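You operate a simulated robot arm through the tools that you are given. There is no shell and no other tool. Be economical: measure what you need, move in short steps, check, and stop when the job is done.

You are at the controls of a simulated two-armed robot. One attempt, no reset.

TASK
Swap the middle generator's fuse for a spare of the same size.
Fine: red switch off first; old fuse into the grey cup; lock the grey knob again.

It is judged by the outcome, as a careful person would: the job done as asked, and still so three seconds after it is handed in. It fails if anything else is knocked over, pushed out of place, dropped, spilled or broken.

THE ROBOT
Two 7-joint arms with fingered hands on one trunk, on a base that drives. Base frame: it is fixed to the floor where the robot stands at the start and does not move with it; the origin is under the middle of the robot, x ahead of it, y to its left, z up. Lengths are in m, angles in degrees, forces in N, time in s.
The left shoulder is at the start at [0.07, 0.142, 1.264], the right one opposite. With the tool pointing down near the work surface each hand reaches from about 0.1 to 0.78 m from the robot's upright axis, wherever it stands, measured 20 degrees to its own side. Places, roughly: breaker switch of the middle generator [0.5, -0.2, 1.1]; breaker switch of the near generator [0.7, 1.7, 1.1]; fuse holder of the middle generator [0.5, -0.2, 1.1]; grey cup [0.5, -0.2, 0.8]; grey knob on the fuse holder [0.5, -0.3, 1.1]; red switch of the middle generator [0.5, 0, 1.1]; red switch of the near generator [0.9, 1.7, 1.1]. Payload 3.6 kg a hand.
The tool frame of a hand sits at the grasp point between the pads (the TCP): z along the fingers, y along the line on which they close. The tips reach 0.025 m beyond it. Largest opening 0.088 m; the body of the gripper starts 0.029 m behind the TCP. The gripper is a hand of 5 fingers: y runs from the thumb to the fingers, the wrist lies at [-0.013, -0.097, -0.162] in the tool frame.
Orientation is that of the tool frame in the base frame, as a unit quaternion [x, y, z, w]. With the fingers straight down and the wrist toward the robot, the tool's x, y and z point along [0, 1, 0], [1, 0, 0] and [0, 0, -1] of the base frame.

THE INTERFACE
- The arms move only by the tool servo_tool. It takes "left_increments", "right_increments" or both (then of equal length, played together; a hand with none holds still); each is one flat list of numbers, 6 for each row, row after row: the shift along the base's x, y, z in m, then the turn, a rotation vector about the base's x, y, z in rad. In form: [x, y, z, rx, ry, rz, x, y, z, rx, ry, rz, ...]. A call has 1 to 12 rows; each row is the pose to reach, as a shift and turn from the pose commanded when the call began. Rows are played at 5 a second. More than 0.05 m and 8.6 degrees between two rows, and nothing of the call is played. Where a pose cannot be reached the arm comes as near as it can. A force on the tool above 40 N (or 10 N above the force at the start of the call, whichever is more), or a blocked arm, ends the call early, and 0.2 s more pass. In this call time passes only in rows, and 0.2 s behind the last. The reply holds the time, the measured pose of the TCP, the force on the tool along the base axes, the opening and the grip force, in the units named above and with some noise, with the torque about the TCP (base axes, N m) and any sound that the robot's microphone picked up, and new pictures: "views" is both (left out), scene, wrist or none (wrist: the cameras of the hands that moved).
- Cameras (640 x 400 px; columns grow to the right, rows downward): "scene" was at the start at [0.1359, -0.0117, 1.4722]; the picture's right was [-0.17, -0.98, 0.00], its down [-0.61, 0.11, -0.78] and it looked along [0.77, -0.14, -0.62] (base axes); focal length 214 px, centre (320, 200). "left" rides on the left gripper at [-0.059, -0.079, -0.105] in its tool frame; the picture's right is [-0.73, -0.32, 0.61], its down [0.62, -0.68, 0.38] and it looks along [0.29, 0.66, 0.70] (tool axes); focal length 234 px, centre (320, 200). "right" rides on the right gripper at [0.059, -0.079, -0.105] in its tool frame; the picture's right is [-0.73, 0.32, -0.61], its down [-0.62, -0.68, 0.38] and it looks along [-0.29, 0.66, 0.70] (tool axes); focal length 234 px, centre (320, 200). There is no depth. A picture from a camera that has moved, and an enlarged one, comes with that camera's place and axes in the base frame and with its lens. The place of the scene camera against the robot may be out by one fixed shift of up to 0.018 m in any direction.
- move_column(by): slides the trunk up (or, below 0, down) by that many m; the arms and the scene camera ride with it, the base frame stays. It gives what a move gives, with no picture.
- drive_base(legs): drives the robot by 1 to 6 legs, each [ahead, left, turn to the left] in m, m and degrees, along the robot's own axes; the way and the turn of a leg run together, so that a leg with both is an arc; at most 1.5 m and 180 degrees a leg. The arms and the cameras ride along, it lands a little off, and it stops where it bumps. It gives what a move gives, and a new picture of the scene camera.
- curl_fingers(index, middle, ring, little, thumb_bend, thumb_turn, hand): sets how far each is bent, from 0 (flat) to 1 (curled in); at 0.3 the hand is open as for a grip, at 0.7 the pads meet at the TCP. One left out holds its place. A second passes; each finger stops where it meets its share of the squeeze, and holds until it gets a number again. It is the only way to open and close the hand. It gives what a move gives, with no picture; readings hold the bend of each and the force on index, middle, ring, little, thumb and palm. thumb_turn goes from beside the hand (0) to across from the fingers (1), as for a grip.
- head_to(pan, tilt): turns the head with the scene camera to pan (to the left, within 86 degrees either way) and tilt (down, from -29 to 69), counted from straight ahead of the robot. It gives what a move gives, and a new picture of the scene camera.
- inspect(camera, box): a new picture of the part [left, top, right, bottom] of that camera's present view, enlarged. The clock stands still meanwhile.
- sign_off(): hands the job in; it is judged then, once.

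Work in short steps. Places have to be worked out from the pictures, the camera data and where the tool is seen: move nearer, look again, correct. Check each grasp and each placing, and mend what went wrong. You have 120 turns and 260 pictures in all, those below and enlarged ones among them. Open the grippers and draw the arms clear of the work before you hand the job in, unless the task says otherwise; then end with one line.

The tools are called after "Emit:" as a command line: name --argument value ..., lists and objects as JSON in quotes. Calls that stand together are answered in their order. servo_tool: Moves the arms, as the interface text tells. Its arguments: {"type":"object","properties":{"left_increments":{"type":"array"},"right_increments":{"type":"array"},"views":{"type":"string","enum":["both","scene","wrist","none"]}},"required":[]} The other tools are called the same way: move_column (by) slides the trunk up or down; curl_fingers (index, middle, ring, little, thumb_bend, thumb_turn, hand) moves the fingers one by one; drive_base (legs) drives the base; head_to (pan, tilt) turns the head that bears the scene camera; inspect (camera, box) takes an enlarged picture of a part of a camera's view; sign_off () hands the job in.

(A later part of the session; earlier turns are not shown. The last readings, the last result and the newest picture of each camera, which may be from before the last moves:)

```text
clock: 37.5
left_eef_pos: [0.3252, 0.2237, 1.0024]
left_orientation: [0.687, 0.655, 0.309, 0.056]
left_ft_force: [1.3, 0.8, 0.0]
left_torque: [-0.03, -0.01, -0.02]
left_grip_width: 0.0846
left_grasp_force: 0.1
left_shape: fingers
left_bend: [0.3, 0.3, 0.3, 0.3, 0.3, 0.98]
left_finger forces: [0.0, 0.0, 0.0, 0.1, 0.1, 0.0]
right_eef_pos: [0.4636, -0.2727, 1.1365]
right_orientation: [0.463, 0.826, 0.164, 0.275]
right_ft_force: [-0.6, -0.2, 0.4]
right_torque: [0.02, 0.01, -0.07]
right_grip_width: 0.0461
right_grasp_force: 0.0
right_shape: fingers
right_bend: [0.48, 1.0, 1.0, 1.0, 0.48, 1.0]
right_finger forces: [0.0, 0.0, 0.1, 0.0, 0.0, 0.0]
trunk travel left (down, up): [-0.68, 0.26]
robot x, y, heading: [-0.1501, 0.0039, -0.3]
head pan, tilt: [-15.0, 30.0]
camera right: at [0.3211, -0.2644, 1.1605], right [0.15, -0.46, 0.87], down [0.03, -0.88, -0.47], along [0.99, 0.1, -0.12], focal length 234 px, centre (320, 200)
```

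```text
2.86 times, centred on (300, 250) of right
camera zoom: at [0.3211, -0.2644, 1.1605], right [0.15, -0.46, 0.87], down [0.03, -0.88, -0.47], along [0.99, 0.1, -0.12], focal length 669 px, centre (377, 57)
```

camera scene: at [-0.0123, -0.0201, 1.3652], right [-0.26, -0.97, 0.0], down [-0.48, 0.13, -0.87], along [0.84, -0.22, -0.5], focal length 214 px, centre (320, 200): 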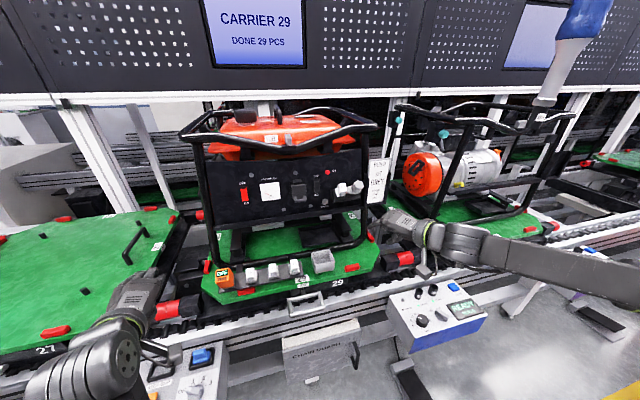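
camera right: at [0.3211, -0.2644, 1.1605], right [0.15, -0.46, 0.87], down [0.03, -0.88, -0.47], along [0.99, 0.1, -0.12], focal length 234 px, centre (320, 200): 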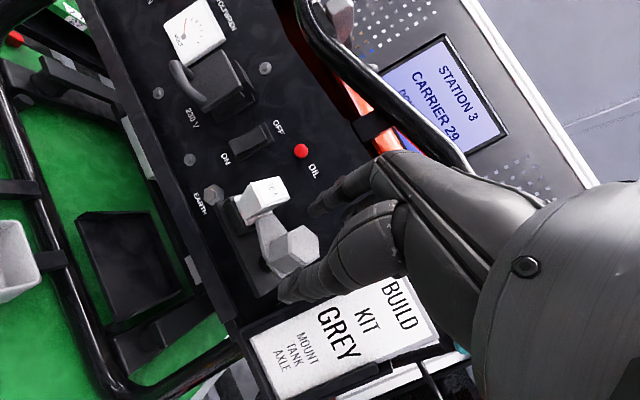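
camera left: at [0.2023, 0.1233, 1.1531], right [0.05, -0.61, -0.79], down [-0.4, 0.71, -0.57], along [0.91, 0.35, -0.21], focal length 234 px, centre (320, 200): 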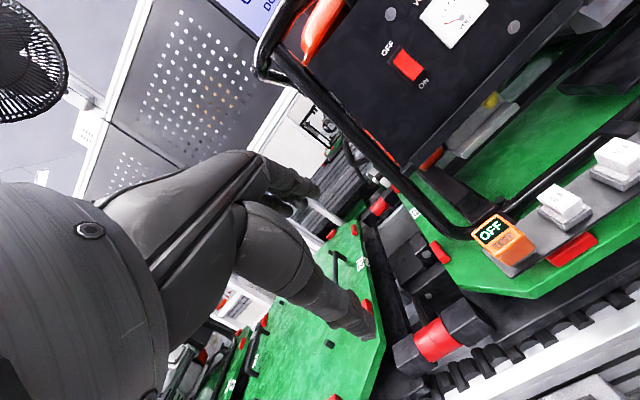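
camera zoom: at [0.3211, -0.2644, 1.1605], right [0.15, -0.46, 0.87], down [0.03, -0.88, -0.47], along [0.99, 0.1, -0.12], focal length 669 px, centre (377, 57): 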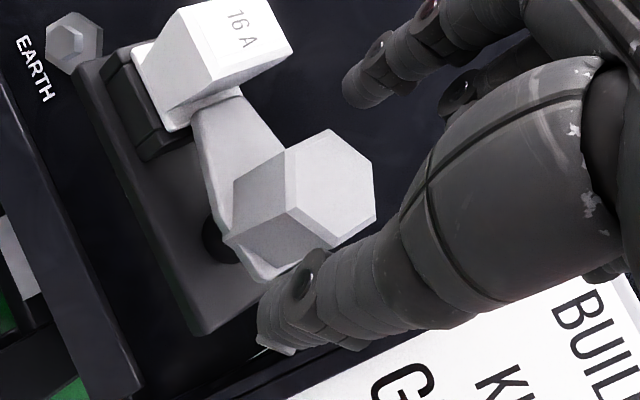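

Motion is good now. I advance the last ~2 cm to knob face level.

Emit:
servo_tool --right_increments '[0.008, 0.001, -0.009, 0, 0, 0, 0.017, 0.002, -0.018, 0, 0, 0]' --views "wrist"

Emit:
inspect --camera "right" --box '[220, 180, 380, 320]'

Emit:
inspect --camera "scene" --box '[310, 160, 390, 220]'

```text
clock: 38.1
left_eef_pos: [0.3251, 0.2251, 1.0028]
left_orientation: [0.687, 0.656, 0.308, 0.056]
left_ft_force: [0.2, 0.3, -0.4]
left_torque: [-0.02, 0.02, -0.02]
left_grip_width: 0.0846
left_grasp_force: 0.1
left_shape: fingers
left_bend: [0.3, 0.3, 0.3, 0.3, 0.3, 0.98]
left_finger forces: [0.0, 0.0, 0.0, 0.1, 0.0, 0.0]
right_eef_pos: [0.4798, -0.2714, 1.1207]
right_orientation: [0.464, 0.826, 0.164, 0.276]
right_ft_force: [-0.2, -0.5, 0.1]
right_torque: [0.01, 0.0, 0.04]
right_grip_width: 0.0461
right_grasp_force: 0.0
right_shape: fingers
right_bend: [0.48, 1.0, 1.0, 1.0, 0.48, 1.0]
right_finger forces: [0.0, 0.0, 0.0, 0.1, 0.0, 0.1]
trunk travel left (down, up): [-0.68, 0.26]
robot x, y, heading: [-0.1504, -0.0002, 0.0]
head pan, tilt: [-15.0, 30.0]
camera right: at [0.3382, -0.2617, 1.1446], right [0.15, -0.46, 0.87], down [0.03, -0.88, -0.47], along [0.99, 0.1, -0.12], focal length 234 px, centre (320, 200)
```

right: 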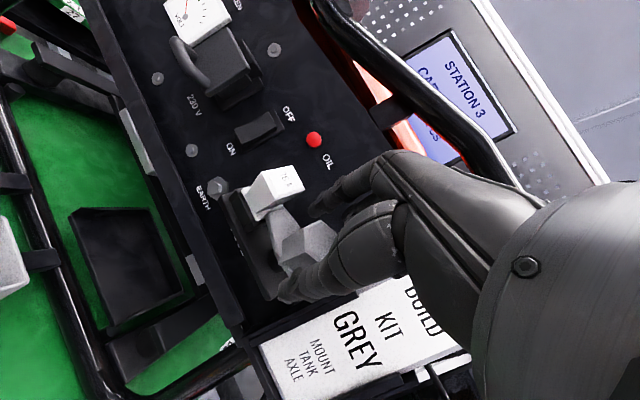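

```text
2.86 times, centred on (300, 250) of right
camera zoom: at [0.3382, -0.2617, 1.1446], right [0.15, -0.46, 0.87], down [0.03, -0.88, -0.47], along [0.99, 0.1, -0.12], focal length 669 px, centre (377, 57)
```

zoom: 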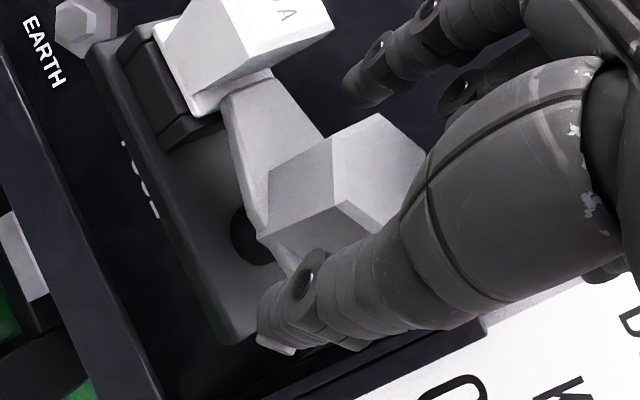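

```text
6.67 times, centred on (350, 190) of scene
camera zoom: at [-0.0116, -0.0202, 1.3651], right [-0.26, -0.97, 0.0], down [-0.48, 0.13, -0.87], along [0.84, -0.22, -0.5], focal length 1430 px, centre (120, 267)
```

zoom: 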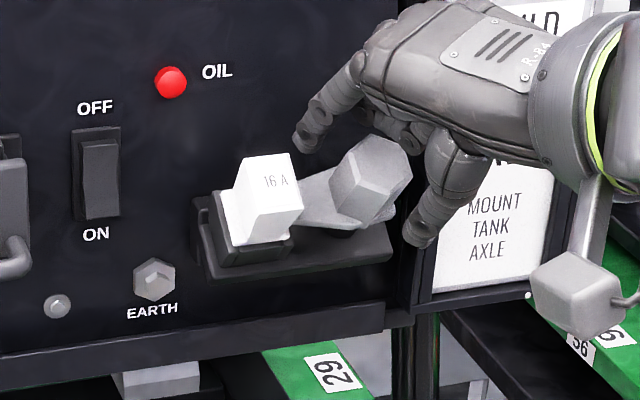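

I see a marking on the holder's lower edge; I zoom there as it may tell the turning direction.

Emit:
inspect --camera "right" --box '[215, 220, 275, 270]'

Emit:
inspect --camera "scene" --box '[330, 180, 365, 205]'

```text
8.00 times, centred on (245, 245) of right
camera zoom: at [0.3382, -0.2617, 1.1446], right [0.15, -0.46, 0.87], down [0.03, -0.88, -0.47], along [0.99, 0.1, -0.12], focal length 1873 px, centre (920, -160)
```

zoom: 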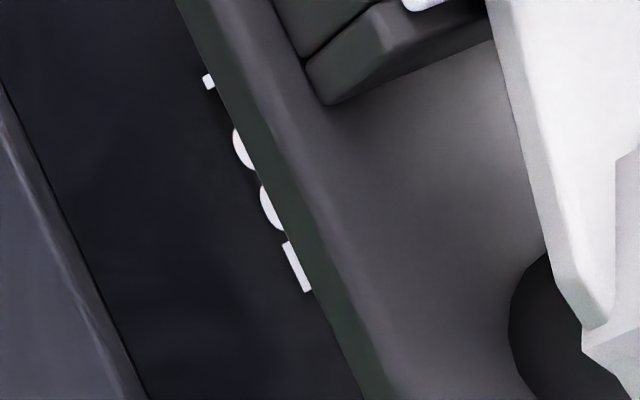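

```text
16.00 times, centred on (348, 192) of scene
camera zoom: at [-0.0116, -0.0202, 1.3651], right [-0.26, -0.97, 0.0], down [-0.48, 0.13, -0.87], along [0.84, -0.22, -0.5], focal length 3432 px, centre (-120, 320)
```

zoom: 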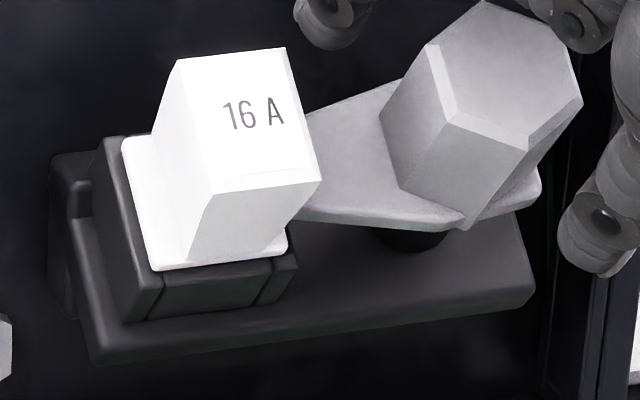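

No direction hint. I close index and thumb on the knob.

Emit:
curl_fingers --hand "right" --index 0.72 --thumb_bend 0.72

Emit:
inspect --camera "right" --box '[220, 170, 380, 310]'

Emit:
inspect --camera "scene" --box '[320, 165, 390, 215]'

```text
clock: 39.1
left_eef_pos: [0.3247, 0.2234, 1.0031]
left_orientation: [0.688, 0.655, 0.308, 0.057]
left_ft_force: [0.2, -1.1, 0.2]
left_torque: [-0.01, 0.01, -0.03]
left_grip_width: 0.0844
left_grasp_force: 0.1
left_shape: fingers
left_bend: [0.3, 0.3, 0.3, 0.3, 0.3, 0.98]
left_finger forces: [0.0, 0.0, 0.0, 0.0, 0.0, 0.0]
right_eef_pos: [0.4797, -0.2699, 1.1207]
right_orientation: [0.464, 0.826, 0.164, 0.276]
right_ft_force: [-1.9, 0.2, 0.0]
right_torque: [0.03, 0.08, -0.04]
right_grip_width: 0.0193
right_grasp_force: 8.5
right_shape: fingers
right_bend: [0.59, 1.0, 1.0, 1.0, 0.61, 1.0]
right_finger forces: [7.2, 0.1, 0.0, 0.1, 9.6, 0.0]
trunk travel left (down, up): [-0.68, 0.26]
robot x, y, heading: [-0.1534, 0.0022, -0.1]
head pan, tilt: [-15.0, 30.0]
```

```text
2.86 times, centred on (300, 240) of right
camera zoom: at [0.3376, -0.2618, 1.1446], right [0.15, -0.46, 0.87], down [0.03, -0.88, -0.47], along [0.99, 0.1, -0.12], focal length 669 px, centre (377, 86)
```

zoom: 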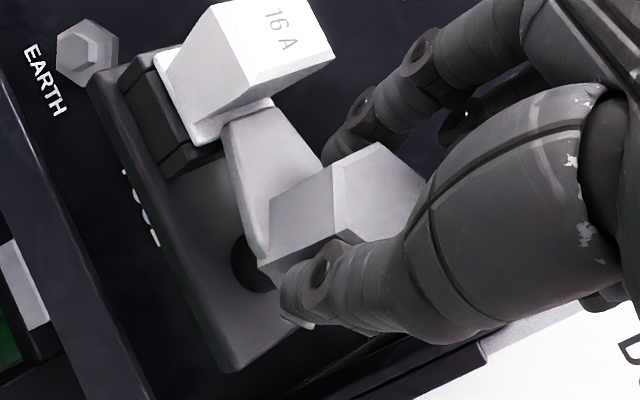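

```text
8.00 times, centred on (355, 190) of scene
camera zoom: at [-0.0121, -0.0202, 1.3652], right [-0.26, -0.97, 0.0], down [-0.48, 0.13, -0.87], along [0.84, -0.22, -0.5], focal length 1716 px, centre (40, 280)
```

zoom: 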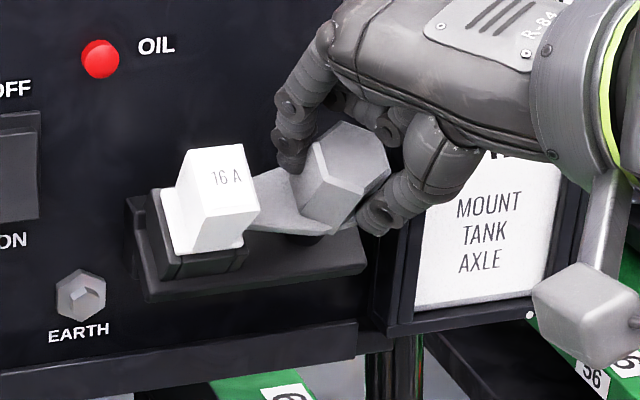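

Knob gripped (≈8 N both sides). I try a small clockwise turn (15°) about the knob axis and watch the torque.

Emit:
servo_tool --right_increments '[0, 0, 0, 0.042, 0, -0.05, 0, 0, 0, 0.0836, 0, -0.0996, 0, 0, 0, 0.125, 0, -0.149, 0, 0, 0, 0.167, 0, -0.199]' --views "none"

Emit:
inspect --camera "scene" --box '[320, 165, 390, 215]'

```text
clock: 40.1
left_eef_pos: [0.3258, 0.2244, 1.0029]
left_orientation: [0.687, 0.656, 0.308, 0.056]
left_ft_force: [0.0, -1.0, -0.3]
left_torque: [-0.02, 0.03, -0.01]
left_grip_width: 0.0848
left_grasp_force: 0.0
left_shape: fingers
left_bend: [0.3, 0.3, 0.3, 0.3, 0.3, 0.98]
left_finger forces: [0.1, 0.0, 0.1, 0.0, 0.0, 0.1]
right_eef_pos: [0.4803, -0.2695, 1.121]
right_orientation: [0.565, 0.759, 0.203, 0.251]
right_ft_force: [-3.1, 1.4, -1.1]
right_torque: [0.03, 0.11, 0.03]
right_grip_width: 0.0189
right_grasp_force: 7.9
right_shape: fingers
right_bend: [0.6, 1.0, 1.0, 1.0, 0.61, 1.0]
right_finger forces: [7.0, 0.0, 0.0, 0.1, 8.7, 0.0]
trunk travel left (down, up): [-0.68, 0.26]
robot x, y, heading: [-0.1514, -0.0, -0.0]
head pan, tilt: [-15.0, 30.0]
```

```text
8.00 times, centred on (355, 190) of scene
camera zoom: at [-0.0119, -0.0199, 1.3651], right [-0.26, -0.97, 0.0], down [-0.48, 0.13, -0.87], along [0.84, -0.22, -0.5], focal length 1716 px, centre (40, 280)
```

zoom: 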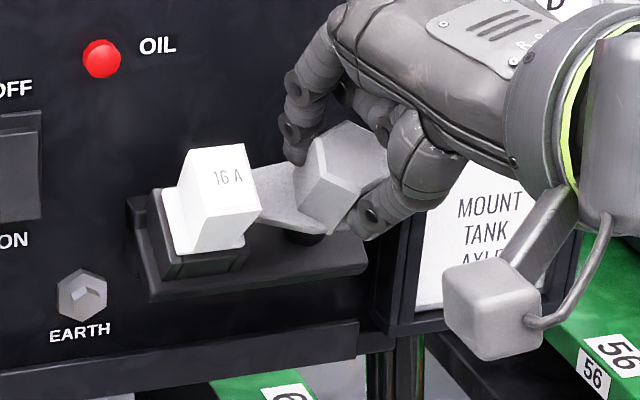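

Little resistance; the knob seems to be following. I continue clockwise another 30°.

Emit:
servo_tool --right_increments '[0, 0, 0, 0.0836, 0, -0.0996, 0, 0, 0, 0.167, 0, -0.199, 0, 0, 0, 0.25, 0, -0.298, 0, 0, 0, 0.334, 0, -0.398]' --views "wrist"

Emit:
inspect --camera "scene" --box '[320, 165, 390, 215]'

```text
clock: 41.1
left_eef_pos: [0.3251, 0.224, 1.0033]
left_orientation: [0.688, 0.655, 0.307, 0.057]
left_ft_force: [0.5, -0.1, -0.9]
left_torque: [-0.03, 0.01, 0.01]
left_grip_width: 0.0849
left_grasp_force: 0.0
left_shape: fingers
left_bend: [0.3, 0.3, 0.3, 0.3, 0.3, 0.98]
left_finger forces: [0.0, 0.0, 0.0, 0.0, 0.0, 0.0]
right_eef_pos: [0.4801, -0.2698, 1.122]
right_orientation: [0.737, 0.588, 0.273, 0.19]
right_ft_force: [0.0, 1.9, 0.4]
right_torque: [0.01, 0.02, 0.05]
right_grip_width: 0.0188
right_grasp_force: 6.3
right_shape: fingers
right_bend: [0.6, 1.0, 1.0, 1.0, 0.61, 1.0]
right_finger forces: [7.4, 0.0, 0.1, 0.0, 6.6, 0.1]
trunk travel left (down, up): [-0.68, 0.26]
robot x, y, heading: [-0.1516, -0.0029, -0.2]
head pan, tilt: [-15.0, 30.0]
camera right: at [0.3633, -0.1975, 1.1659], right [-0.25, -0.81, 0.54], down [-0.38, -0.43, -0.82], along [0.89, -0.41, -0.2], focal length 234 px, centre (320, 200)
```

right: 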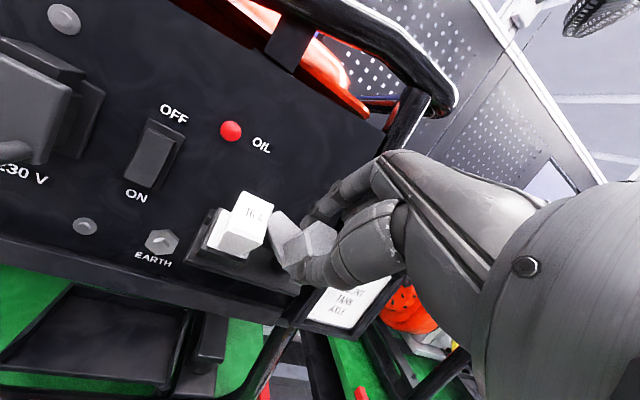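

```text
8.00 times, centred on (355, 190) of scene
camera zoom: at [-0.0116, -0.0192, 1.3651], right [-0.26, -0.97, 0.0], down [-0.48, 0.13, -0.87], along [0.84, -0.23, -0.5], focal length 1716 px, centre (40, 280)
```

zoom: 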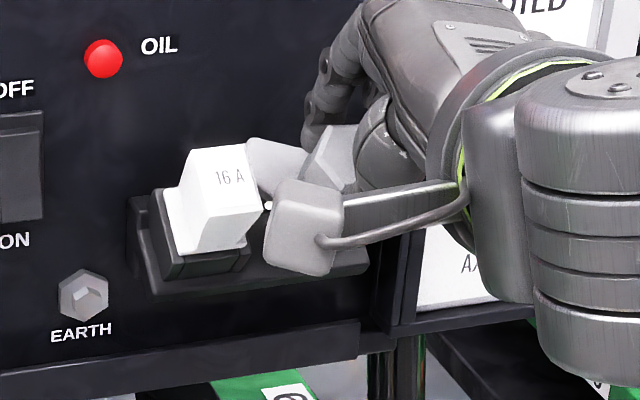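

The latch arm is now swinging up (about 45°). Continue clockwise another 30°, then zoom in.

Emit:
servo_tool --right_increments '[0, 0, 0, 0.0836, 0, -0.0996, 0, 0, 0, 0.167, 0, -0.199, 0, 0, 0, 0.25, 0, -0.298, 0, 0, 0, 0.334, 0, -0.398]' --views "none"

Emit:
inspect --camera "right" --box '[180, 160, 360, 300]'

```text
clock: 42.1
left_eef_pos: [0.3252, 0.2244, 1.0013]
left_orientation: [0.687, 0.655, 0.308, 0.057]
left_ft_force: [0.8, -0.2, -0.1]
left_torque: [-0.01, 0.0, 0.01]
left_grip_width: 0.0845
left_grasp_force: 0.1
left_shape: fingers
left_bend: [0.3, 0.3, 0.3, 0.3, 0.3, 0.98]
left_finger forces: [0.1, 0.0, 0.0, 0.0, 0.0, 0.1]
right_eef_pos: [0.48, -0.2687, 1.1217]
right_orientation: [0.86, 0.377, 0.324, 0.117]
right_ft_force: [3.4, 2.1, 0.1]
right_torque: [0.03, -0.06, 0.05]
right_grip_width: 0.0173
right_grasp_force: 7.6
right_shape: fingers
right_bend: [0.59, 1.0, 1.0, 1.0, 0.62, 1.0]
right_finger forces: [8.6, 0.0, 0.0, 0.1, 6.1, 0.0]
trunk travel left (down, up): [-0.68, 0.26]
robot x, y, heading: [-0.1527, 0.0021, 0.1]
head pan, tilt: [-15.0, 30.0]
```

```text
2.86 times, centred on (270, 230) of right
camera zoom: at [0.3967, -0.1765, 1.1941], right [-0.57, -0.78, 0.27], down [-0.46, 0.03, -0.89], along [0.68, -0.63, -0.38], focal length 669 px, centre (463, 114)
```

zoom: 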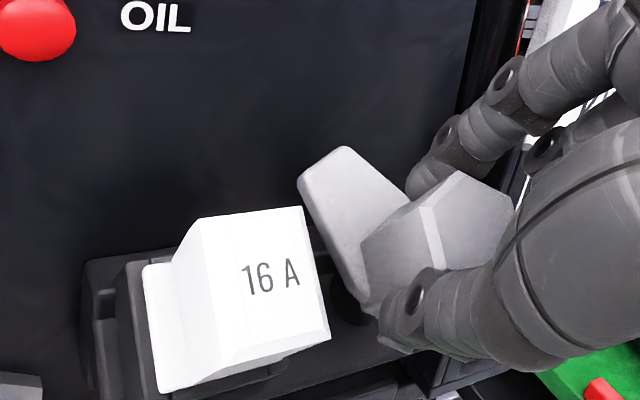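

The latch arm is clear of the fuse (~75° turned). I turn 15° more to the full quarter turn.

Emit:
servo_tool --right_increments '[0, 0, 0, 0.0836, 0, -0.0996, 0, 0, 0, 0.167, 0, -0.199]' --views "none"

Emit:
inspect --camera "right" --box '[180, 160, 360, 300]'

```text
clock: 42.7
left_eef_pos: [0.3249, 0.2241, 1.003]
left_orientation: [0.687, 0.656, 0.308, 0.056]
left_ft_force: [0.6, -0.3, 0.0]
left_torque: [0.02, 0.04, 0.03]
left_grip_width: 0.0849
left_grasp_force: 0.2
left_shape: fingers
left_bend: [0.3, 0.3, 0.3, 0.3, 0.3, 0.98]
left_finger forces: [0.0, 0.0, 0.0, 0.1, 0.0, 0.1]
right_eef_pos: [0.4807, -0.2685, 1.122]
right_orientation: [0.899, 0.263, 0.341, 0.076]
right_ft_force: [3.2, 1.6, 0.7]
right_torque: [-0.01, -0.05, 0.02]
right_grip_width: 0.0171
right_grasp_force: 7.3
right_shape: fingers
right_bend: [0.59, 1.0, 1.0, 1.0, 0.63, 1.0]
right_finger forces: [8.6, 0.0, 0.0, 0.0, 6.3, 0.0]
trunk travel left (down, up): [-0.68, 0.26]
robot x, y, heading: [-0.1518, -0.0007, -0.2]
head pan, tilt: [-15.0, 30.0]
```

```text
2.86 times, centred on (270, 230) of right
camera zoom: at [0.4156, -0.1753, 1.2099], right [-0.72, -0.68, 0.14], down [-0.43, 0.27, -0.86], along [0.55, -0.68, -0.49], focal length 669 px, centre (463, 114)
```

zoom: 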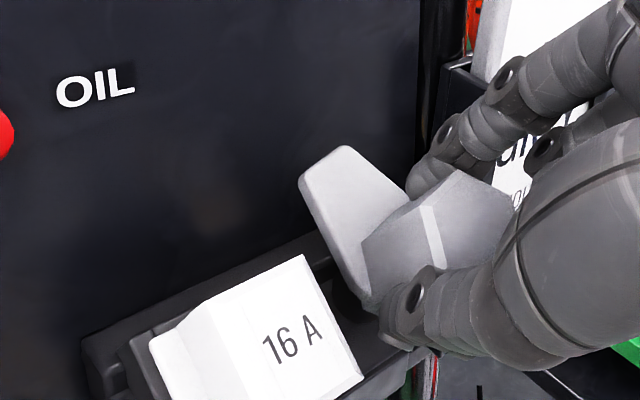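

Latch is at a full quarter turn. I release by opening the index only (thumb is next to the fuse), then back straight off along the axis.

Emit:
curl_fingers --hand "right" --index 0.4 --thumb_bend 0.57

Emit:
servo_tool --right_increments '[-0.013, 0, 0.0155, 0, 0, 0, -0.026, 0, 0.031, 0, 0, 0, -0.045, 0, 0.0535, 0, 0, 0, -0.064, 0, 0.077, 0, 0, 0]' --views "wrist"

Emit:
inspect --camera "right" --box '[120, 170, 320, 330]'

```text
clock: 43.7
left_eef_pos: [0.325, 0.2244, 1.0027]
left_orientation: [0.687, 0.655, 0.308, 0.056]
left_ft_force: [-0.1, 0.2, 0.0]
left_torque: [0.01, 0.01, -0.01]
left_grip_width: 0.0849
left_grasp_force: 0.1
left_shape: fingers
left_bend: [0.3, 0.3, 0.3, 0.3, 0.3, 0.98]
left_finger forces: [0.1, 0.0, 0.1, 0.0, 0.0, 0.1]
right_eef_pos: [0.4795, -0.2684, 1.1226]
right_orientation: [0.899, 0.264, 0.341, 0.076]
right_ft_force: [0.3, 0.1, -0.1]
right_torque: [0.01, -0.01, 0.03]
right_grip_width: 0.0455
right_grasp_force: 0.1
right_shape: fingers
right_bend: [0.4, 1.0, 1.0, 1.0, 0.56, 1.0]
right_finger forces: [0.0, 0.0, 0.0, 0.0, 0.0, 0.1]
trunk travel left (down, up): [-0.68, 0.26]
robot x, y, heading: [-0.1516, -0.0019, 0.0]
head pan, tilt: [-15.0, 30.0]
```

```text
clock: 44.7
left_eef_pos: [0.3226, 0.2239, 1.0039]
left_orientation: [0.687, 0.656, 0.309, 0.058]
left_ft_force: [0.5, -0.4, 0.0]
left_torque: [-0.01, 0.03, 0.01]
left_grip_width: 0.0849
left_grasp_force: 0.1
left_shape: fingers
left_bend: [0.3, 0.3, 0.3, 0.3, 0.3, 0.98]
left_finger forces: [0.1, 0.0, 0.1, 0.0, 0.1, 0.0]
right_eef_pos: [0.4132, -0.2684, 1.1997]
right_orientation: [0.899, 0.264, 0.342, 0.075]
right_ft_force: [0.5, 0.6, 0.5]
right_torque: [-0.02, 0.0, -0.04]
right_grip_width: 0.0457
right_grasp_force: 0.0
right_shape: fingers
right_bend: [0.4, 1.0, 1.0, 1.0, 0.56, 1.0]
right_finger forces: [0.1, 0.1, 0.0, 0.0, 0.0, 0.1]
trunk travel left (down, up): [-0.68, 0.26]
robot x, y, heading: [-0.148, -0.0006, -0.0]
head pan, tilt: [-15.0, 30.0]
camera right: at [0.3481, -0.1746, 1.2882], right [-0.72, -0.68, 0.14], down [-0.43, 0.27, -0.86], along [0.55, -0.68, -0.48], focal length 234 px, centre (320, 200)
```

right: 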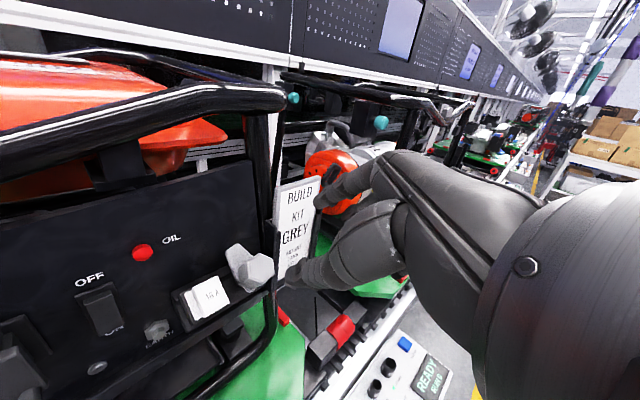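

```text
2.50 times, centred on (220, 250) of right
camera zoom: at [0.3481, -0.1746, 1.2882], right [-0.72, -0.68, 0.14], down [-0.43, 0.27, -0.86], along [0.55, -0.68, -0.48], focal length 585 px, centre (570, 75)
```

zoom: 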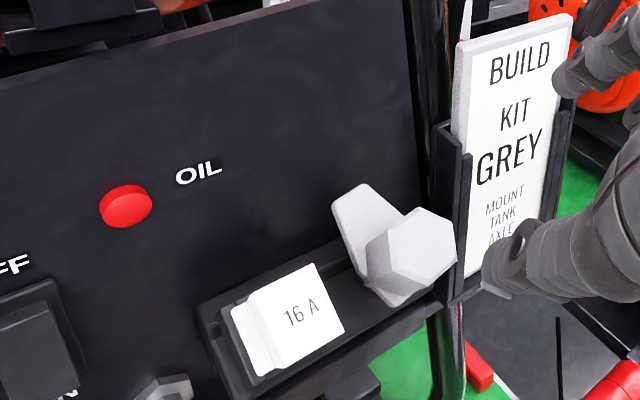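

Latch stays open. Fuse face ≈ (0.483,-0.2235,1.117). I roll the hand back 60° and shift to the standoff over the fuse.

Emit:
servo_tool --right_increments '[0.0, 0.005, 0, -0.084, 0, 0.1, 0.001, 0.01, 0, -0.168, 0, 0.2, 0.002, 0.015, 0, -0.252, 0, 0.3, 0.003, 0.02, -0.001, -0.336, 0, 0.4, 0.004, 0.027, -0.002, -0.42, 0, 0.5, 0.005, 0.033, -0.003, -0.504, 0, 0.6, 0.006, 0.04, -0.005, -0.588, 0, 0.7, 0.006, 0.045, -0.006, -0.672, 0, 0.8]' --views "none"

Emit:
curl_fingers --hand "right" --index 0.46 --thumb_bend 0.46

Emit:
inspect --camera "right" --box '[180, 170, 380, 330]'

```text
clock: 46.5
left_eef_pos: [0.3254, 0.2233, 1.0022]
left_orientation: [0.687, 0.655, 0.308, 0.057]
left_ft_force: [-0.6, -0.2, -0.4]
left_torque: [-0.03, -0.01, 0.0]
left_grip_width: 0.0848
left_grasp_force: 0.1
left_shape: fingers
left_bend: [0.3, 0.3, 0.3, 0.3, 0.3, 0.98]
left_finger forces: [0.1, 0.0, 0.0, 0.0, 0.0, 0.0]
right_eef_pos: [0.4209, -0.225, 1.1919]
right_orientation: [0.653, 0.683, 0.239, 0.223]
right_ft_force: [-0.4, -0.1, -0.2]
right_torque: [-0.01, -0.04, 0.01]
right_grip_width: 0.0457
right_grasp_force: 0.1
right_shape: fingers
right_bend: [0.4, 1.0, 1.0, 1.0, 0.56, 1.0]
right_finger forces: [0.0, 0.0, 0.0, 0.0, 0.0, 0.0]
trunk travel left (down, up): [-0.68, 0.26]
robot x, y, heading: [-0.1527, 0.0038, -0.1]
head pan, tilt: [-15.0, 30.0]
```

```text
clock: 47.5
left_eef_pos: [0.3242, 0.2244, 1.0021]
left_orientation: [0.687, 0.656, 0.308, 0.056]
left_ft_force: [0.0, -0.3, 0.6]
left_torque: [-0.03, 0.01, 0.04]
left_grip_width: 0.0847
left_grasp_force: 0.0
left_shape: fingers
left_bend: [0.3, 0.3, 0.3, 0.3, 0.3, 0.98]
left_finger forces: [0.1, 0.0, 0.0, 0.0, 0.0, 0.1]
right_eef_pos: [0.4202, -0.2253, 1.1921]
right_orientation: [0.654, 0.681, 0.24, 0.223]
right_ft_force: [0.1, -0.4, 0.0]
right_torque: [-0.05, 0.02, -0.01]
right_grip_width: 0.0501
right_grasp_force: 0.1
right_shape: fingers
right_bend: [0.46, 1.0, 1.0, 1.0, 0.46, 1.0]
right_finger forces: [0.1, 0.0, 0.0, 0.0, 0.1, 0.0]
trunk travel left (down, up): [-0.68, 0.26]
robot x, y, heading: [-0.1527, -0.0002, -0.3]
head pan, tilt: [-15.0, 30.0]
```

```text
2.50 times, centred on (280, 250) of right
camera zoom: at [0.2911, -0.1716, 1.2263], right [-0.09, -0.74, 0.67], down [-0.27, -0.63, -0.73], along [0.96, -0.25, -0.14], focal length 585 px, centre (420, 75)
```

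zoom: 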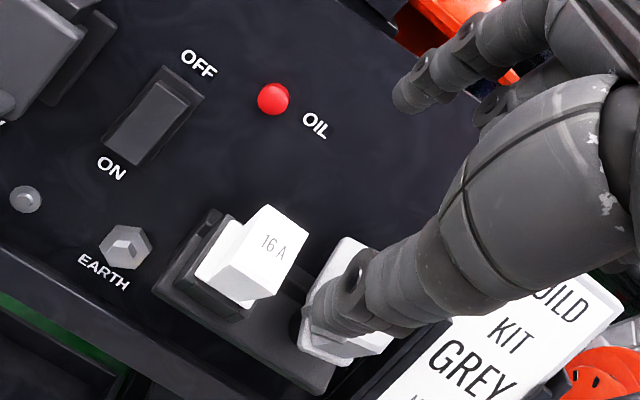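

Alignment good. I trim 2° of tilt and advance along the axis to just above the fuse, in two stages.

Emit:
servo_tool --right_increments '[0.015, 0.0, -0.018, -0.013, -0.015, -0.011, 0.03, 0.001, -0.036, -0.027, -0.03, -0.0225, 0.042, 0.002, -0.05, -0.027, -0.03, -0.0225]' --views "wrist"

Emit:
inspect --camera "right" --box '[220, 170, 380, 310]'

Emit:
inspect --camera "scene" --box '[310, 165, 380, 215]'

```text
clock: 48.3
left_eef_pos: [0.3246, 0.2244, 1.0019]
left_orientation: [0.687, 0.656, 0.308, 0.056]
left_ft_force: [0.2, -0.1, -0.5]
left_torque: [0.02, 0.0, -0.01]
left_grip_width: 0.0846
left_grasp_force: 0.1
left_shape: fingers
left_bend: [0.3, 0.3, 0.3, 0.3, 0.3, 0.98]
left_finger forces: [0.0, 0.0, 0.0, 0.0, 0.1, 0.0]
right_eef_pos: [0.4644, -0.2219, 1.1412]
right_orientation: [0.655, 0.674, 0.237, 0.244]
right_ft_force: [0.0, 0.3, 0.3]
right_torque: [0.01, 0.02, -0.02]
right_grip_width: 0.0505
right_grasp_force: 0.0
right_shape: fingers
right_bend: [0.46, 1.0, 1.0, 1.0, 0.46, 1.0]
right_finger forces: [0.0, 0.0, 0.0, 0.0, 0.1, 0.1]
trunk travel left (down, up): [-0.68, 0.26]
robot x, y, heading: [-0.1509, 0.0005, 0.0]
head pan, tilt: [-15.0, 30.0]
camera right: at [0.3357, -0.1657, 1.1705], right [-0.13, -0.72, 0.69], down [-0.26, -0.64, -0.72], along [0.96, -0.27, -0.11], focal length 234 px, centre (320, 200)
```

right: 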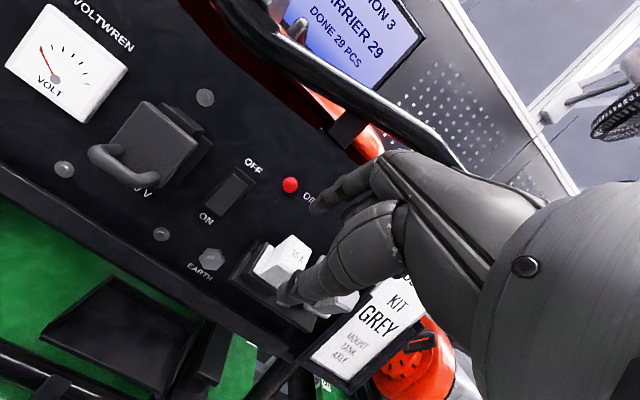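

```text
2.86 times, centred on (300, 240) of right
camera zoom: at [0.3357, -0.1657, 1.1705], right [-0.13, -0.72, 0.69], down [-0.26, -0.64, -0.72], along [0.96, -0.27, -0.11], focal length 669 px, centre (377, 86)
```

zoom: 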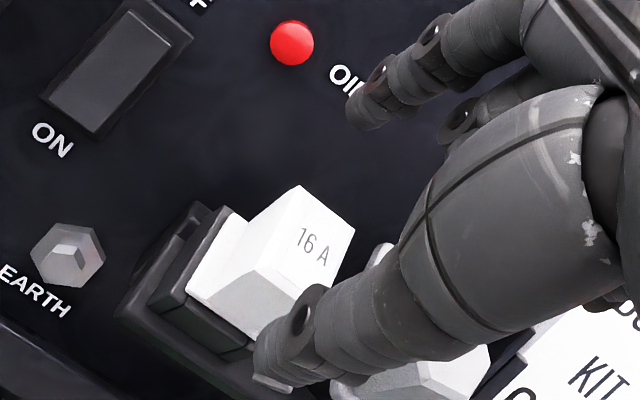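

```text
8.00 times, centred on (345, 190) of scene
camera zoom: at [-0.0116, -0.0202, 1.3651], right [-0.26, -0.97, 0.0], down [-0.48, 0.13, -0.87], along [0.84, -0.22, -0.5], focal length 1716 px, centre (120, 280)
```

zoom: 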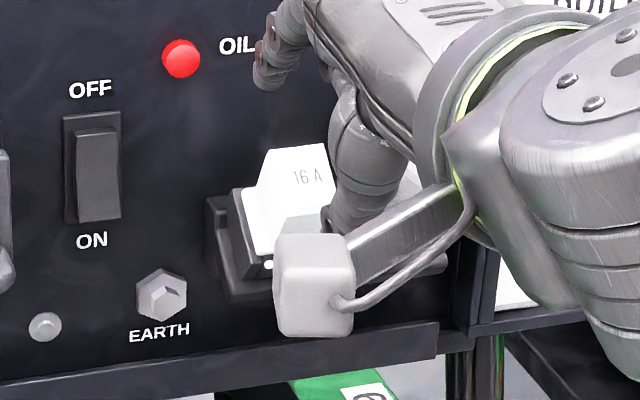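

Thumb tip computes to the fuse's centreline, just below it. I advance the last stretch.

Emit:
servo_tool --right_increments '[0.005, -0.001, -0.006, 0, 0, 0, 0.01, -0.0015, -0.012, 0, 0, 0, 0.0155, -0.0015, -0.0195, 0, 0, 0]' --views "wrist"

Emit:
inspect --camera "right" --box '[220, 170, 380, 310]'

```text
clock: 49.1
left_eef_pos: [0.3248, 0.2232, 1.0019]
left_orientation: [0.687, 0.655, 0.308, 0.057]
left_ft_force: [0.0, 0.2, 0.0]
left_torque: [-0.01, -0.01, 0.0]
left_grip_width: 0.0846
left_grasp_force: 0.1
left_shape: fingers
left_bend: [0.3, 0.3, 0.3, 0.3, 0.3, 0.98]
left_finger forces: [0.0, 0.0, 0.0, 0.0, 0.1, 0.0]
right_eef_pos: [0.4805, -0.224, 1.1246]
right_orientation: [0.655, 0.674, 0.237, 0.245]
right_ft_force: [0.2, 0.0, -0.2]
right_torque: [0.01, 0.0, 0.0]
right_grip_width: 0.05
right_grasp_force: 0.2
right_shape: fingers
right_bend: [0.46, 1.0, 1.0, 1.0, 0.46, 1.0]
right_finger forces: [0.0, 0.1, 0.0, 0.1, 0.1, 0.0]
trunk travel left (down, up): [-0.68, 0.26]
robot x, y, heading: [-0.1499, -0.0009, -0.0]
head pan, tilt: [-15.0, 30.0]
camera right: at [0.3506, -0.1672, 1.1523], right [-0.13, -0.72, 0.69], down [-0.26, -0.64, -0.72], along [0.96, -0.27, -0.11], focal length 234 px, centre (320, 200)
```

right: 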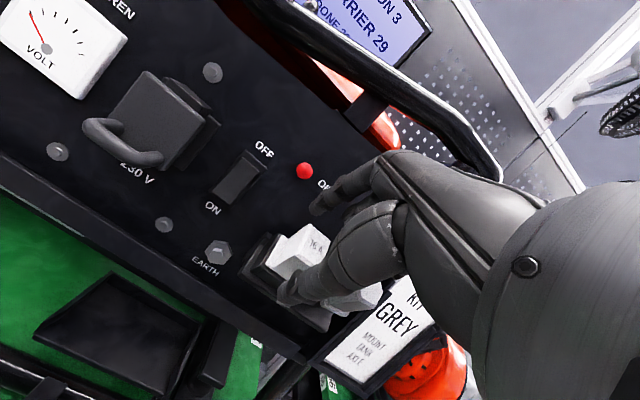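

```text
2.86 times, centred on (300, 240) of right
camera zoom: at [0.3506, -0.1672, 1.1523], right [-0.13, -0.72, 0.69], down [-0.26, -0.64, -0.72], along [0.96, -0.27, -0.11], focal length 669 px, centre (377, 86)
```

zoom: 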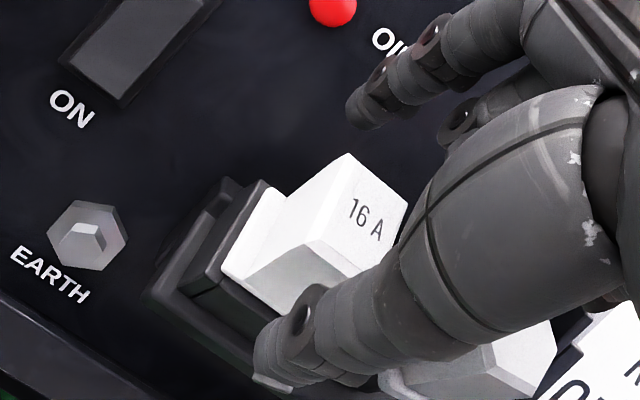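

TCP is ~8 mm above the face and ~6 mm up-slope; I lower it 8 mm straight down, then close index and thumb.

Emit:
servo_tool --right_increments '[0.0, 0.001, -0.004, 0, 0, 0, 0.0, 0.001, -0.008, 0, 0, 0]' --views "none"

Emit:
curl_fingers --hand "right" --index 0.75 --thumb_bend 0.75

Emit:
inspect --camera "right" --box '[220, 170, 380, 310]'

Emit:
inspect --camera "scene" --box '[310, 165, 380, 215]'

```text
clock: 49.7
left_eef_pos: [0.3242, 0.2236, 1.0034]
left_orientation: [0.687, 0.656, 0.308, 0.057]
left_ft_force: [0.1, 0.5, 0.4]
left_torque: [0.0, -0.03, 0.03]
left_grip_width: 0.0846
left_grasp_force: 0.1
left_shape: fingers
left_bend: [0.3, 0.3, 0.3, 0.3, 0.3, 0.98]
left_finger forces: [0.0, 0.0, 0.0, 0.0, 0.0, 0.0]
right_eef_pos: [0.4786, -0.2232, 1.1155]
right_orientation: [0.655, 0.674, 0.238, 0.244]
right_ft_force: [0.8, 0.6, -0.6]
right_torque: [-0.02, -0.04, -0.03]
right_grip_width: 0.0503
right_grasp_force: 0.1
right_shape: fingers
right_bend: [0.46, 1.0, 1.0, 1.0, 0.46, 1.0]
right_finger forces: [0.1, 0.0, 0.1, 0.0, 0.0, 0.0]
trunk travel left (down, up): [-0.68, 0.26]
robot x, y, heading: [-0.1465, 0.0015, -0.1]
head pan, tilt: [-15.0, 30.0]
```

```text
clock: 50.7
left_eef_pos: [0.3247, 0.2241, 1.003]
left_orientation: [0.687, 0.656, 0.308, 0.057]
left_ft_force: [0.6, 1.4, -0.6]
left_torque: [0.01, 0.02, 0.01]
left_grip_width: 0.0845
left_grasp_force: 0.0
left_shape: fingers
left_bend: [0.3, 0.3, 0.3, 0.3, 0.3, 0.98]
left_finger forces: [0.0, 0.0, 0.1, 0.0, 0.0, 0.1]
right_eef_pos: [0.4813, -0.2225, 1.1145]
right_orientation: [0.656, 0.673, 0.238, 0.245]
right_ft_force: [1.7, -1.0, 1.2]
right_torque: [0.01, -0.06, -0.1]
right_grip_width: 0.0191
right_grasp_force: 9.9
right_shape: fingers
right_bend: [0.55, 1.0, 1.0, 1.0, 0.65, 1.0]
right_finger forces: [11.0, 0.0, 0.1, 0.1, 9.0, 0.0]
trunk travel left (down, up): [-0.68, 0.26]
robot x, y, heading: [-0.1509, -0.0004, -0.2]
head pan, tilt: [-15.0, 30.0]
```

```text
2.86 times, centred on (300, 240) of right
camera zoom: at [0.3505, -0.1668, 1.1432], right [-0.13, -0.72, 0.69], down [-0.26, -0.64, -0.72], along [0.96, -0.27, -0.11], focal length 669 px, centre (377, 86)
```

zoom: 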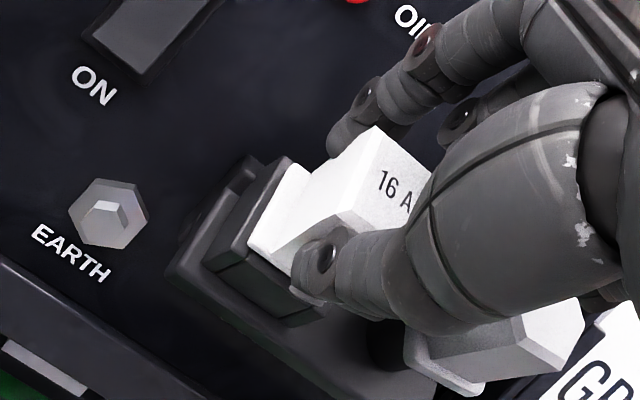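

```text
8.00 times, centred on (345, 190) of scene
camera zoom: at [-0.0119, -0.0202, 1.3652], right [-0.26, -0.97, 0.0], down [-0.48, 0.13, -0.87], along [0.84, -0.22, -0.5], focal length 1716 px, centre (120, 280)
```

zoom: 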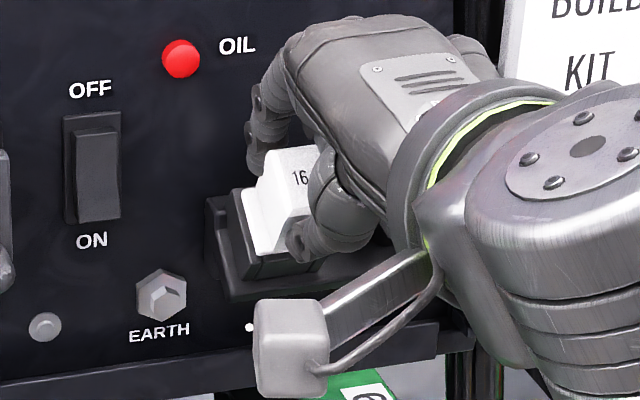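

Fuse gripped (~10 N). I pull it straight out along the axis in small steps.

Emit:
servo_tool --right_increments '[-0.004, 0, 0.0047, 0, 0, 0, -0.008, 0, 0.0094, 0, 0, 0, -0.014, 0, 0.0165, 0, 0, 0, -0.021, 0, 0.025, 0, 0, 0, -0.032, 0, 0.038, 0, 0, 0]' --views "wrist"

Emit:
inspect --camera "right" --box '[200, 170, 380, 310]'

```text
clock: 51.9
left_eef_pos: [0.3235, 0.2237, 1.003]
left_orientation: [0.687, 0.655, 0.309, 0.057]
left_ft_force: [0.2, -0.6, -0.5]
left_torque: [-0.01, -0.02, 0.02]
left_grip_width: 0.0845
left_grasp_force: 0.0
left_shape: fingers
left_bend: [0.3, 0.3, 0.3, 0.3, 0.3, 0.98]
left_finger forces: [0.0, 0.0, 0.1, 0.1, 0.1, 0.0]
right_eef_pos: [0.4459, -0.2233, 1.1535]
right_orientation: [0.656, 0.673, 0.237, 0.245]
right_ft_force: [-0.7, -0.3, -0.5]
right_torque: [0.03, -0.01, 0.03]
right_grip_width: 0.0185
right_grasp_force: 8.8
right_shape: fingers
right_bend: [0.55, 1.0, 1.0, 1.0, 0.65, 1.0]
right_finger forces: [9.6, 0.1, 0.0, 0.0, 9.8, 0.0]
trunk travel left (down, up): [-0.68, 0.26]
robot x, y, heading: [-0.1498, 0.0002, 0.2]
head pan, tilt: [-15.0, 30.0]
camera right: at [0.3169, -0.1671, 1.1818], right [-0.13, -0.72, 0.69], down [-0.26, -0.64, -0.72], along [0.96, -0.27, -0.11], focal length 234 px, centre (320, 200)
```

right: 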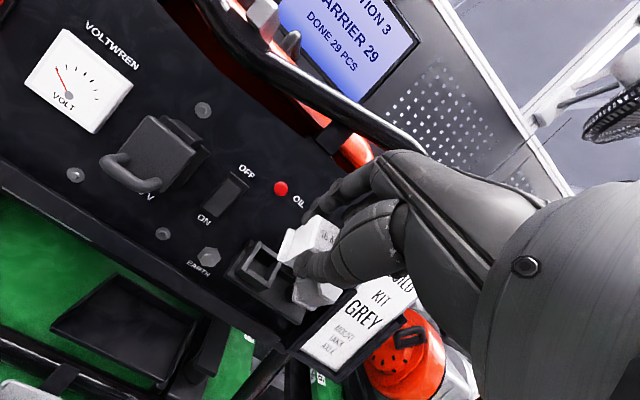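

```text
2.86 times, centred on (290, 240) of right
camera zoom: at [0.3169, -0.1671, 1.1818], right [-0.13, -0.72, 0.69], down [-0.26, -0.64, -0.72], along [0.96, -0.27, -0.11], focal length 669 px, centre (406, 86)
```

zoom: 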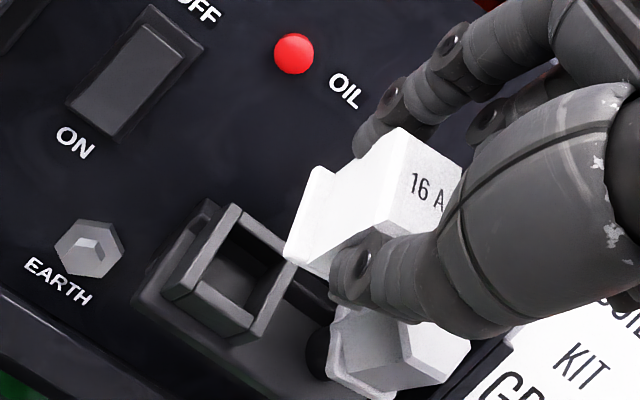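

The fuse is out cleanly. Cup rim centre computes to ≈ (0.461,-0.161,0.88). I back off, level the hand to point down, and bring it toward the cup.

Emit:
servo_tool --right_increments '[-0.04, 0, 0, 0, 0.117, 0, -0.08, 0.01, -0.02, 0, 0.234, 0, -0.09, 0.02, -0.06, 0, 0.35, 0, -0.09, 0.03, -0.1, 0, 0.467, 0, -0.085, 0.04, -0.14, 0, 0.583, 0, -0.07, 0.05, -0.165, 0, 0.68, 0]' --views "both"

```text
clock: 53.3
left_eef_pos: [0.327, 0.2244, 1.0027]
left_orientation: [0.687, 0.655, 0.308, 0.056]
left_ft_force: [1.3, -0.1, -1.4]
left_torque: [0.01, 0.05, -0.04]
left_grip_width: 0.0847
left_grasp_force: 0.0
left_shape: fingers
left_bend: [0.3, 0.3, 0.3, 0.3, 0.3, 0.98]
left_finger forces: [0.0, 0.0, 0.0, 0.0, 0.0, 0.1]
right_eef_pos: [0.3777, -0.1751, 0.9848]
right_orientation: [0.697, 0.717, 0.005, 0.006]
right_ft_force: [0.2, -0.2, -0.4]
right_torque: [0.02, -0.02, -0.01]
right_grip_width: 0.0185
right_grasp_force: 9.7
right_shape: fingers
right_bend: [0.55, 1.0, 1.0, 1.0, 0.65, 1.0]
right_finger forces: [9.4, 0.0, 0.0, 0.0, 9.4, 0.1]
trunk travel left (down, up): [-0.68, 0.26]
robot x, y, heading: [-0.1501, 0.0034, -0.4]
head pan, tilt: [-15.0, 30.0]
camera scene: at [-0.0102, -0.0205, 1.365], right [-0.26, -0.97, 0.0], down [-0.48, 0.13, -0.87], along [0.84, -0.22, -0.5], focal length 214 px, centre (320, 200)
camera right: at [0.2951, -0.1176, 1.0899], right [0.34, -0.72, 0.61], down [-0.66, -0.64, -0.39], along [0.67, -0.27, -0.69], focal length 234 px, centre (320, 200)
```

scene: 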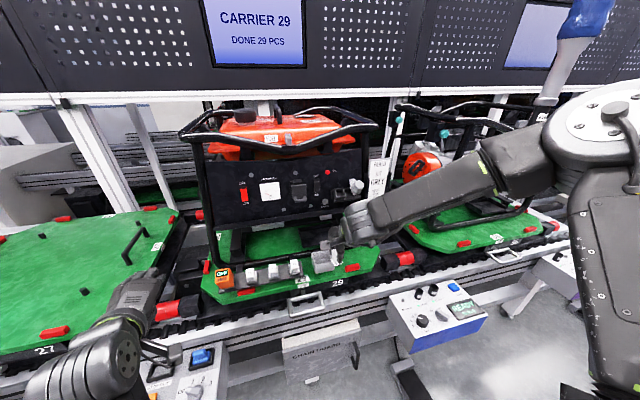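
right: 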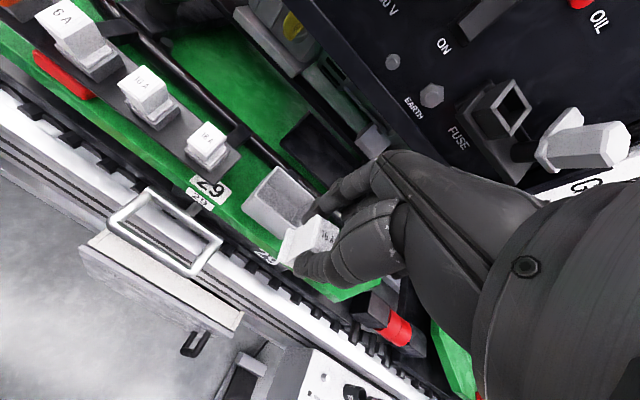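

Cup confirmed at ≈ (0.460,-0.157). I move over it, staying 10 cm above the rim, then look.

Emit:
servo_tool --right_increments '[0.04, 0.008, 0, 0, 0, 0, 0.08, 0.016, -0.01, 0, 0, 0, 0.08, 0.017, -0.04, 0, 0, 0]' --views "both"

Emit:
inspect --camera "right" --box '[220, 170, 380, 310]'

Emit:
inspect --camera "scene" --box '[280, 220, 380, 290]'

```text
clock: 54.1
left_eef_pos: [0.3249, 0.2226, 1.0027]
left_orientation: [0.687, 0.656, 0.309, 0.056]
left_ft_force: [-1.2, -1.1, -0.5]
left_torque: [0.0, 0.01, -0.01]
left_grip_width: 0.0846
left_grasp_force: 0.1
left_shape: fingers
left_bend: [0.3, 0.3, 0.3, 0.3, 0.3, 0.98]
left_finger forces: [0.0, 0.1, 0.1, 0.0, 0.1, 0.1]
right_eef_pos: [0.4569, -0.1566, 0.9473]
right_orientation: [0.697, 0.717, 0.007, 0.006]
right_ft_force: [-0.4, 0.1, -1.0]
right_torque: [-0.02, -0.01, 0.0]
right_grip_width: 0.0182
right_grasp_force: 9.3
right_shape: fingers
right_bend: [0.55, 1.0, 1.0, 1.0, 0.65, 1.0]
right_finger forces: [9.3, 0.1, 0.0, 0.0, 9.3, 0.1]
trunk travel left (down, up): [-0.68, 0.26]
robot x, y, heading: [-0.1515, 0.0048, 0.1]
head pan, tilt: [-15.0, 30.0]
camera scene: at [-0.0126, -0.0204, 1.3653], right [-0.26, -0.97, 0.0], down [-0.48, 0.13, -0.87], along [0.84, -0.22, -0.5], focal length 214 px, centre (320, 200)
camera right: at [0.3739, -0.1005, 1.0505], right [0.33, -0.72, 0.61], down [-0.66, -0.64, -0.4], along [0.68, -0.27, -0.68], focal length 234 px, centre (320, 200)
```

scene: 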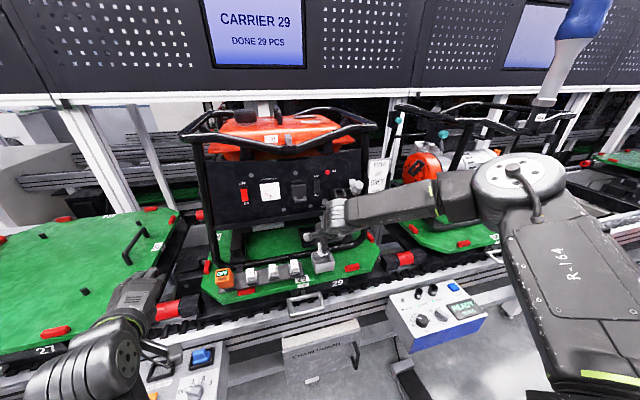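
right: 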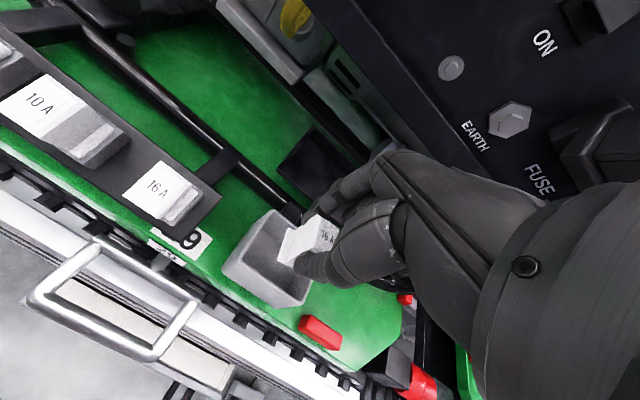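

```text
2.86 times, centred on (300, 240) of right
camera zoom: at [0.3739, -0.1005, 1.0505], right [0.33, -0.72, 0.61], down [-0.66, -0.64, -0.4], along [0.68, -0.27, -0.68], focal length 669 px, centre (377, 86)
```

zoom: 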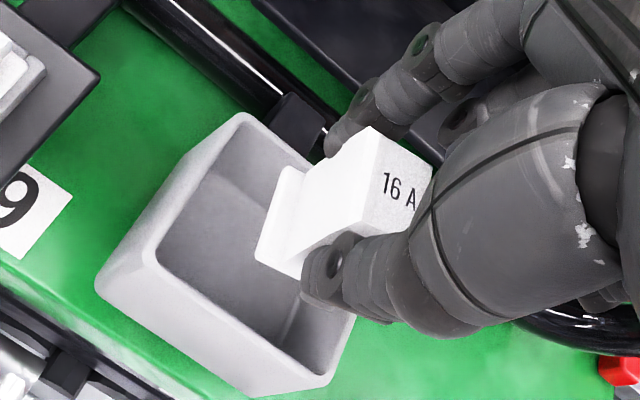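

```text
5.71 times, centred on (330, 255) of scene
camera zoom: at [-0.0126, -0.0204, 1.3653], right [-0.26, -0.97, 0.0], down [-0.48, 0.13, -0.87], along [0.84, -0.22, -0.5], focal length 1226 px, centre (263, -114)
```

zoom: 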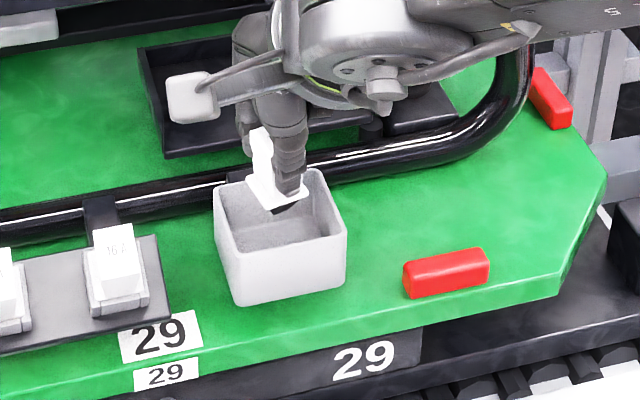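

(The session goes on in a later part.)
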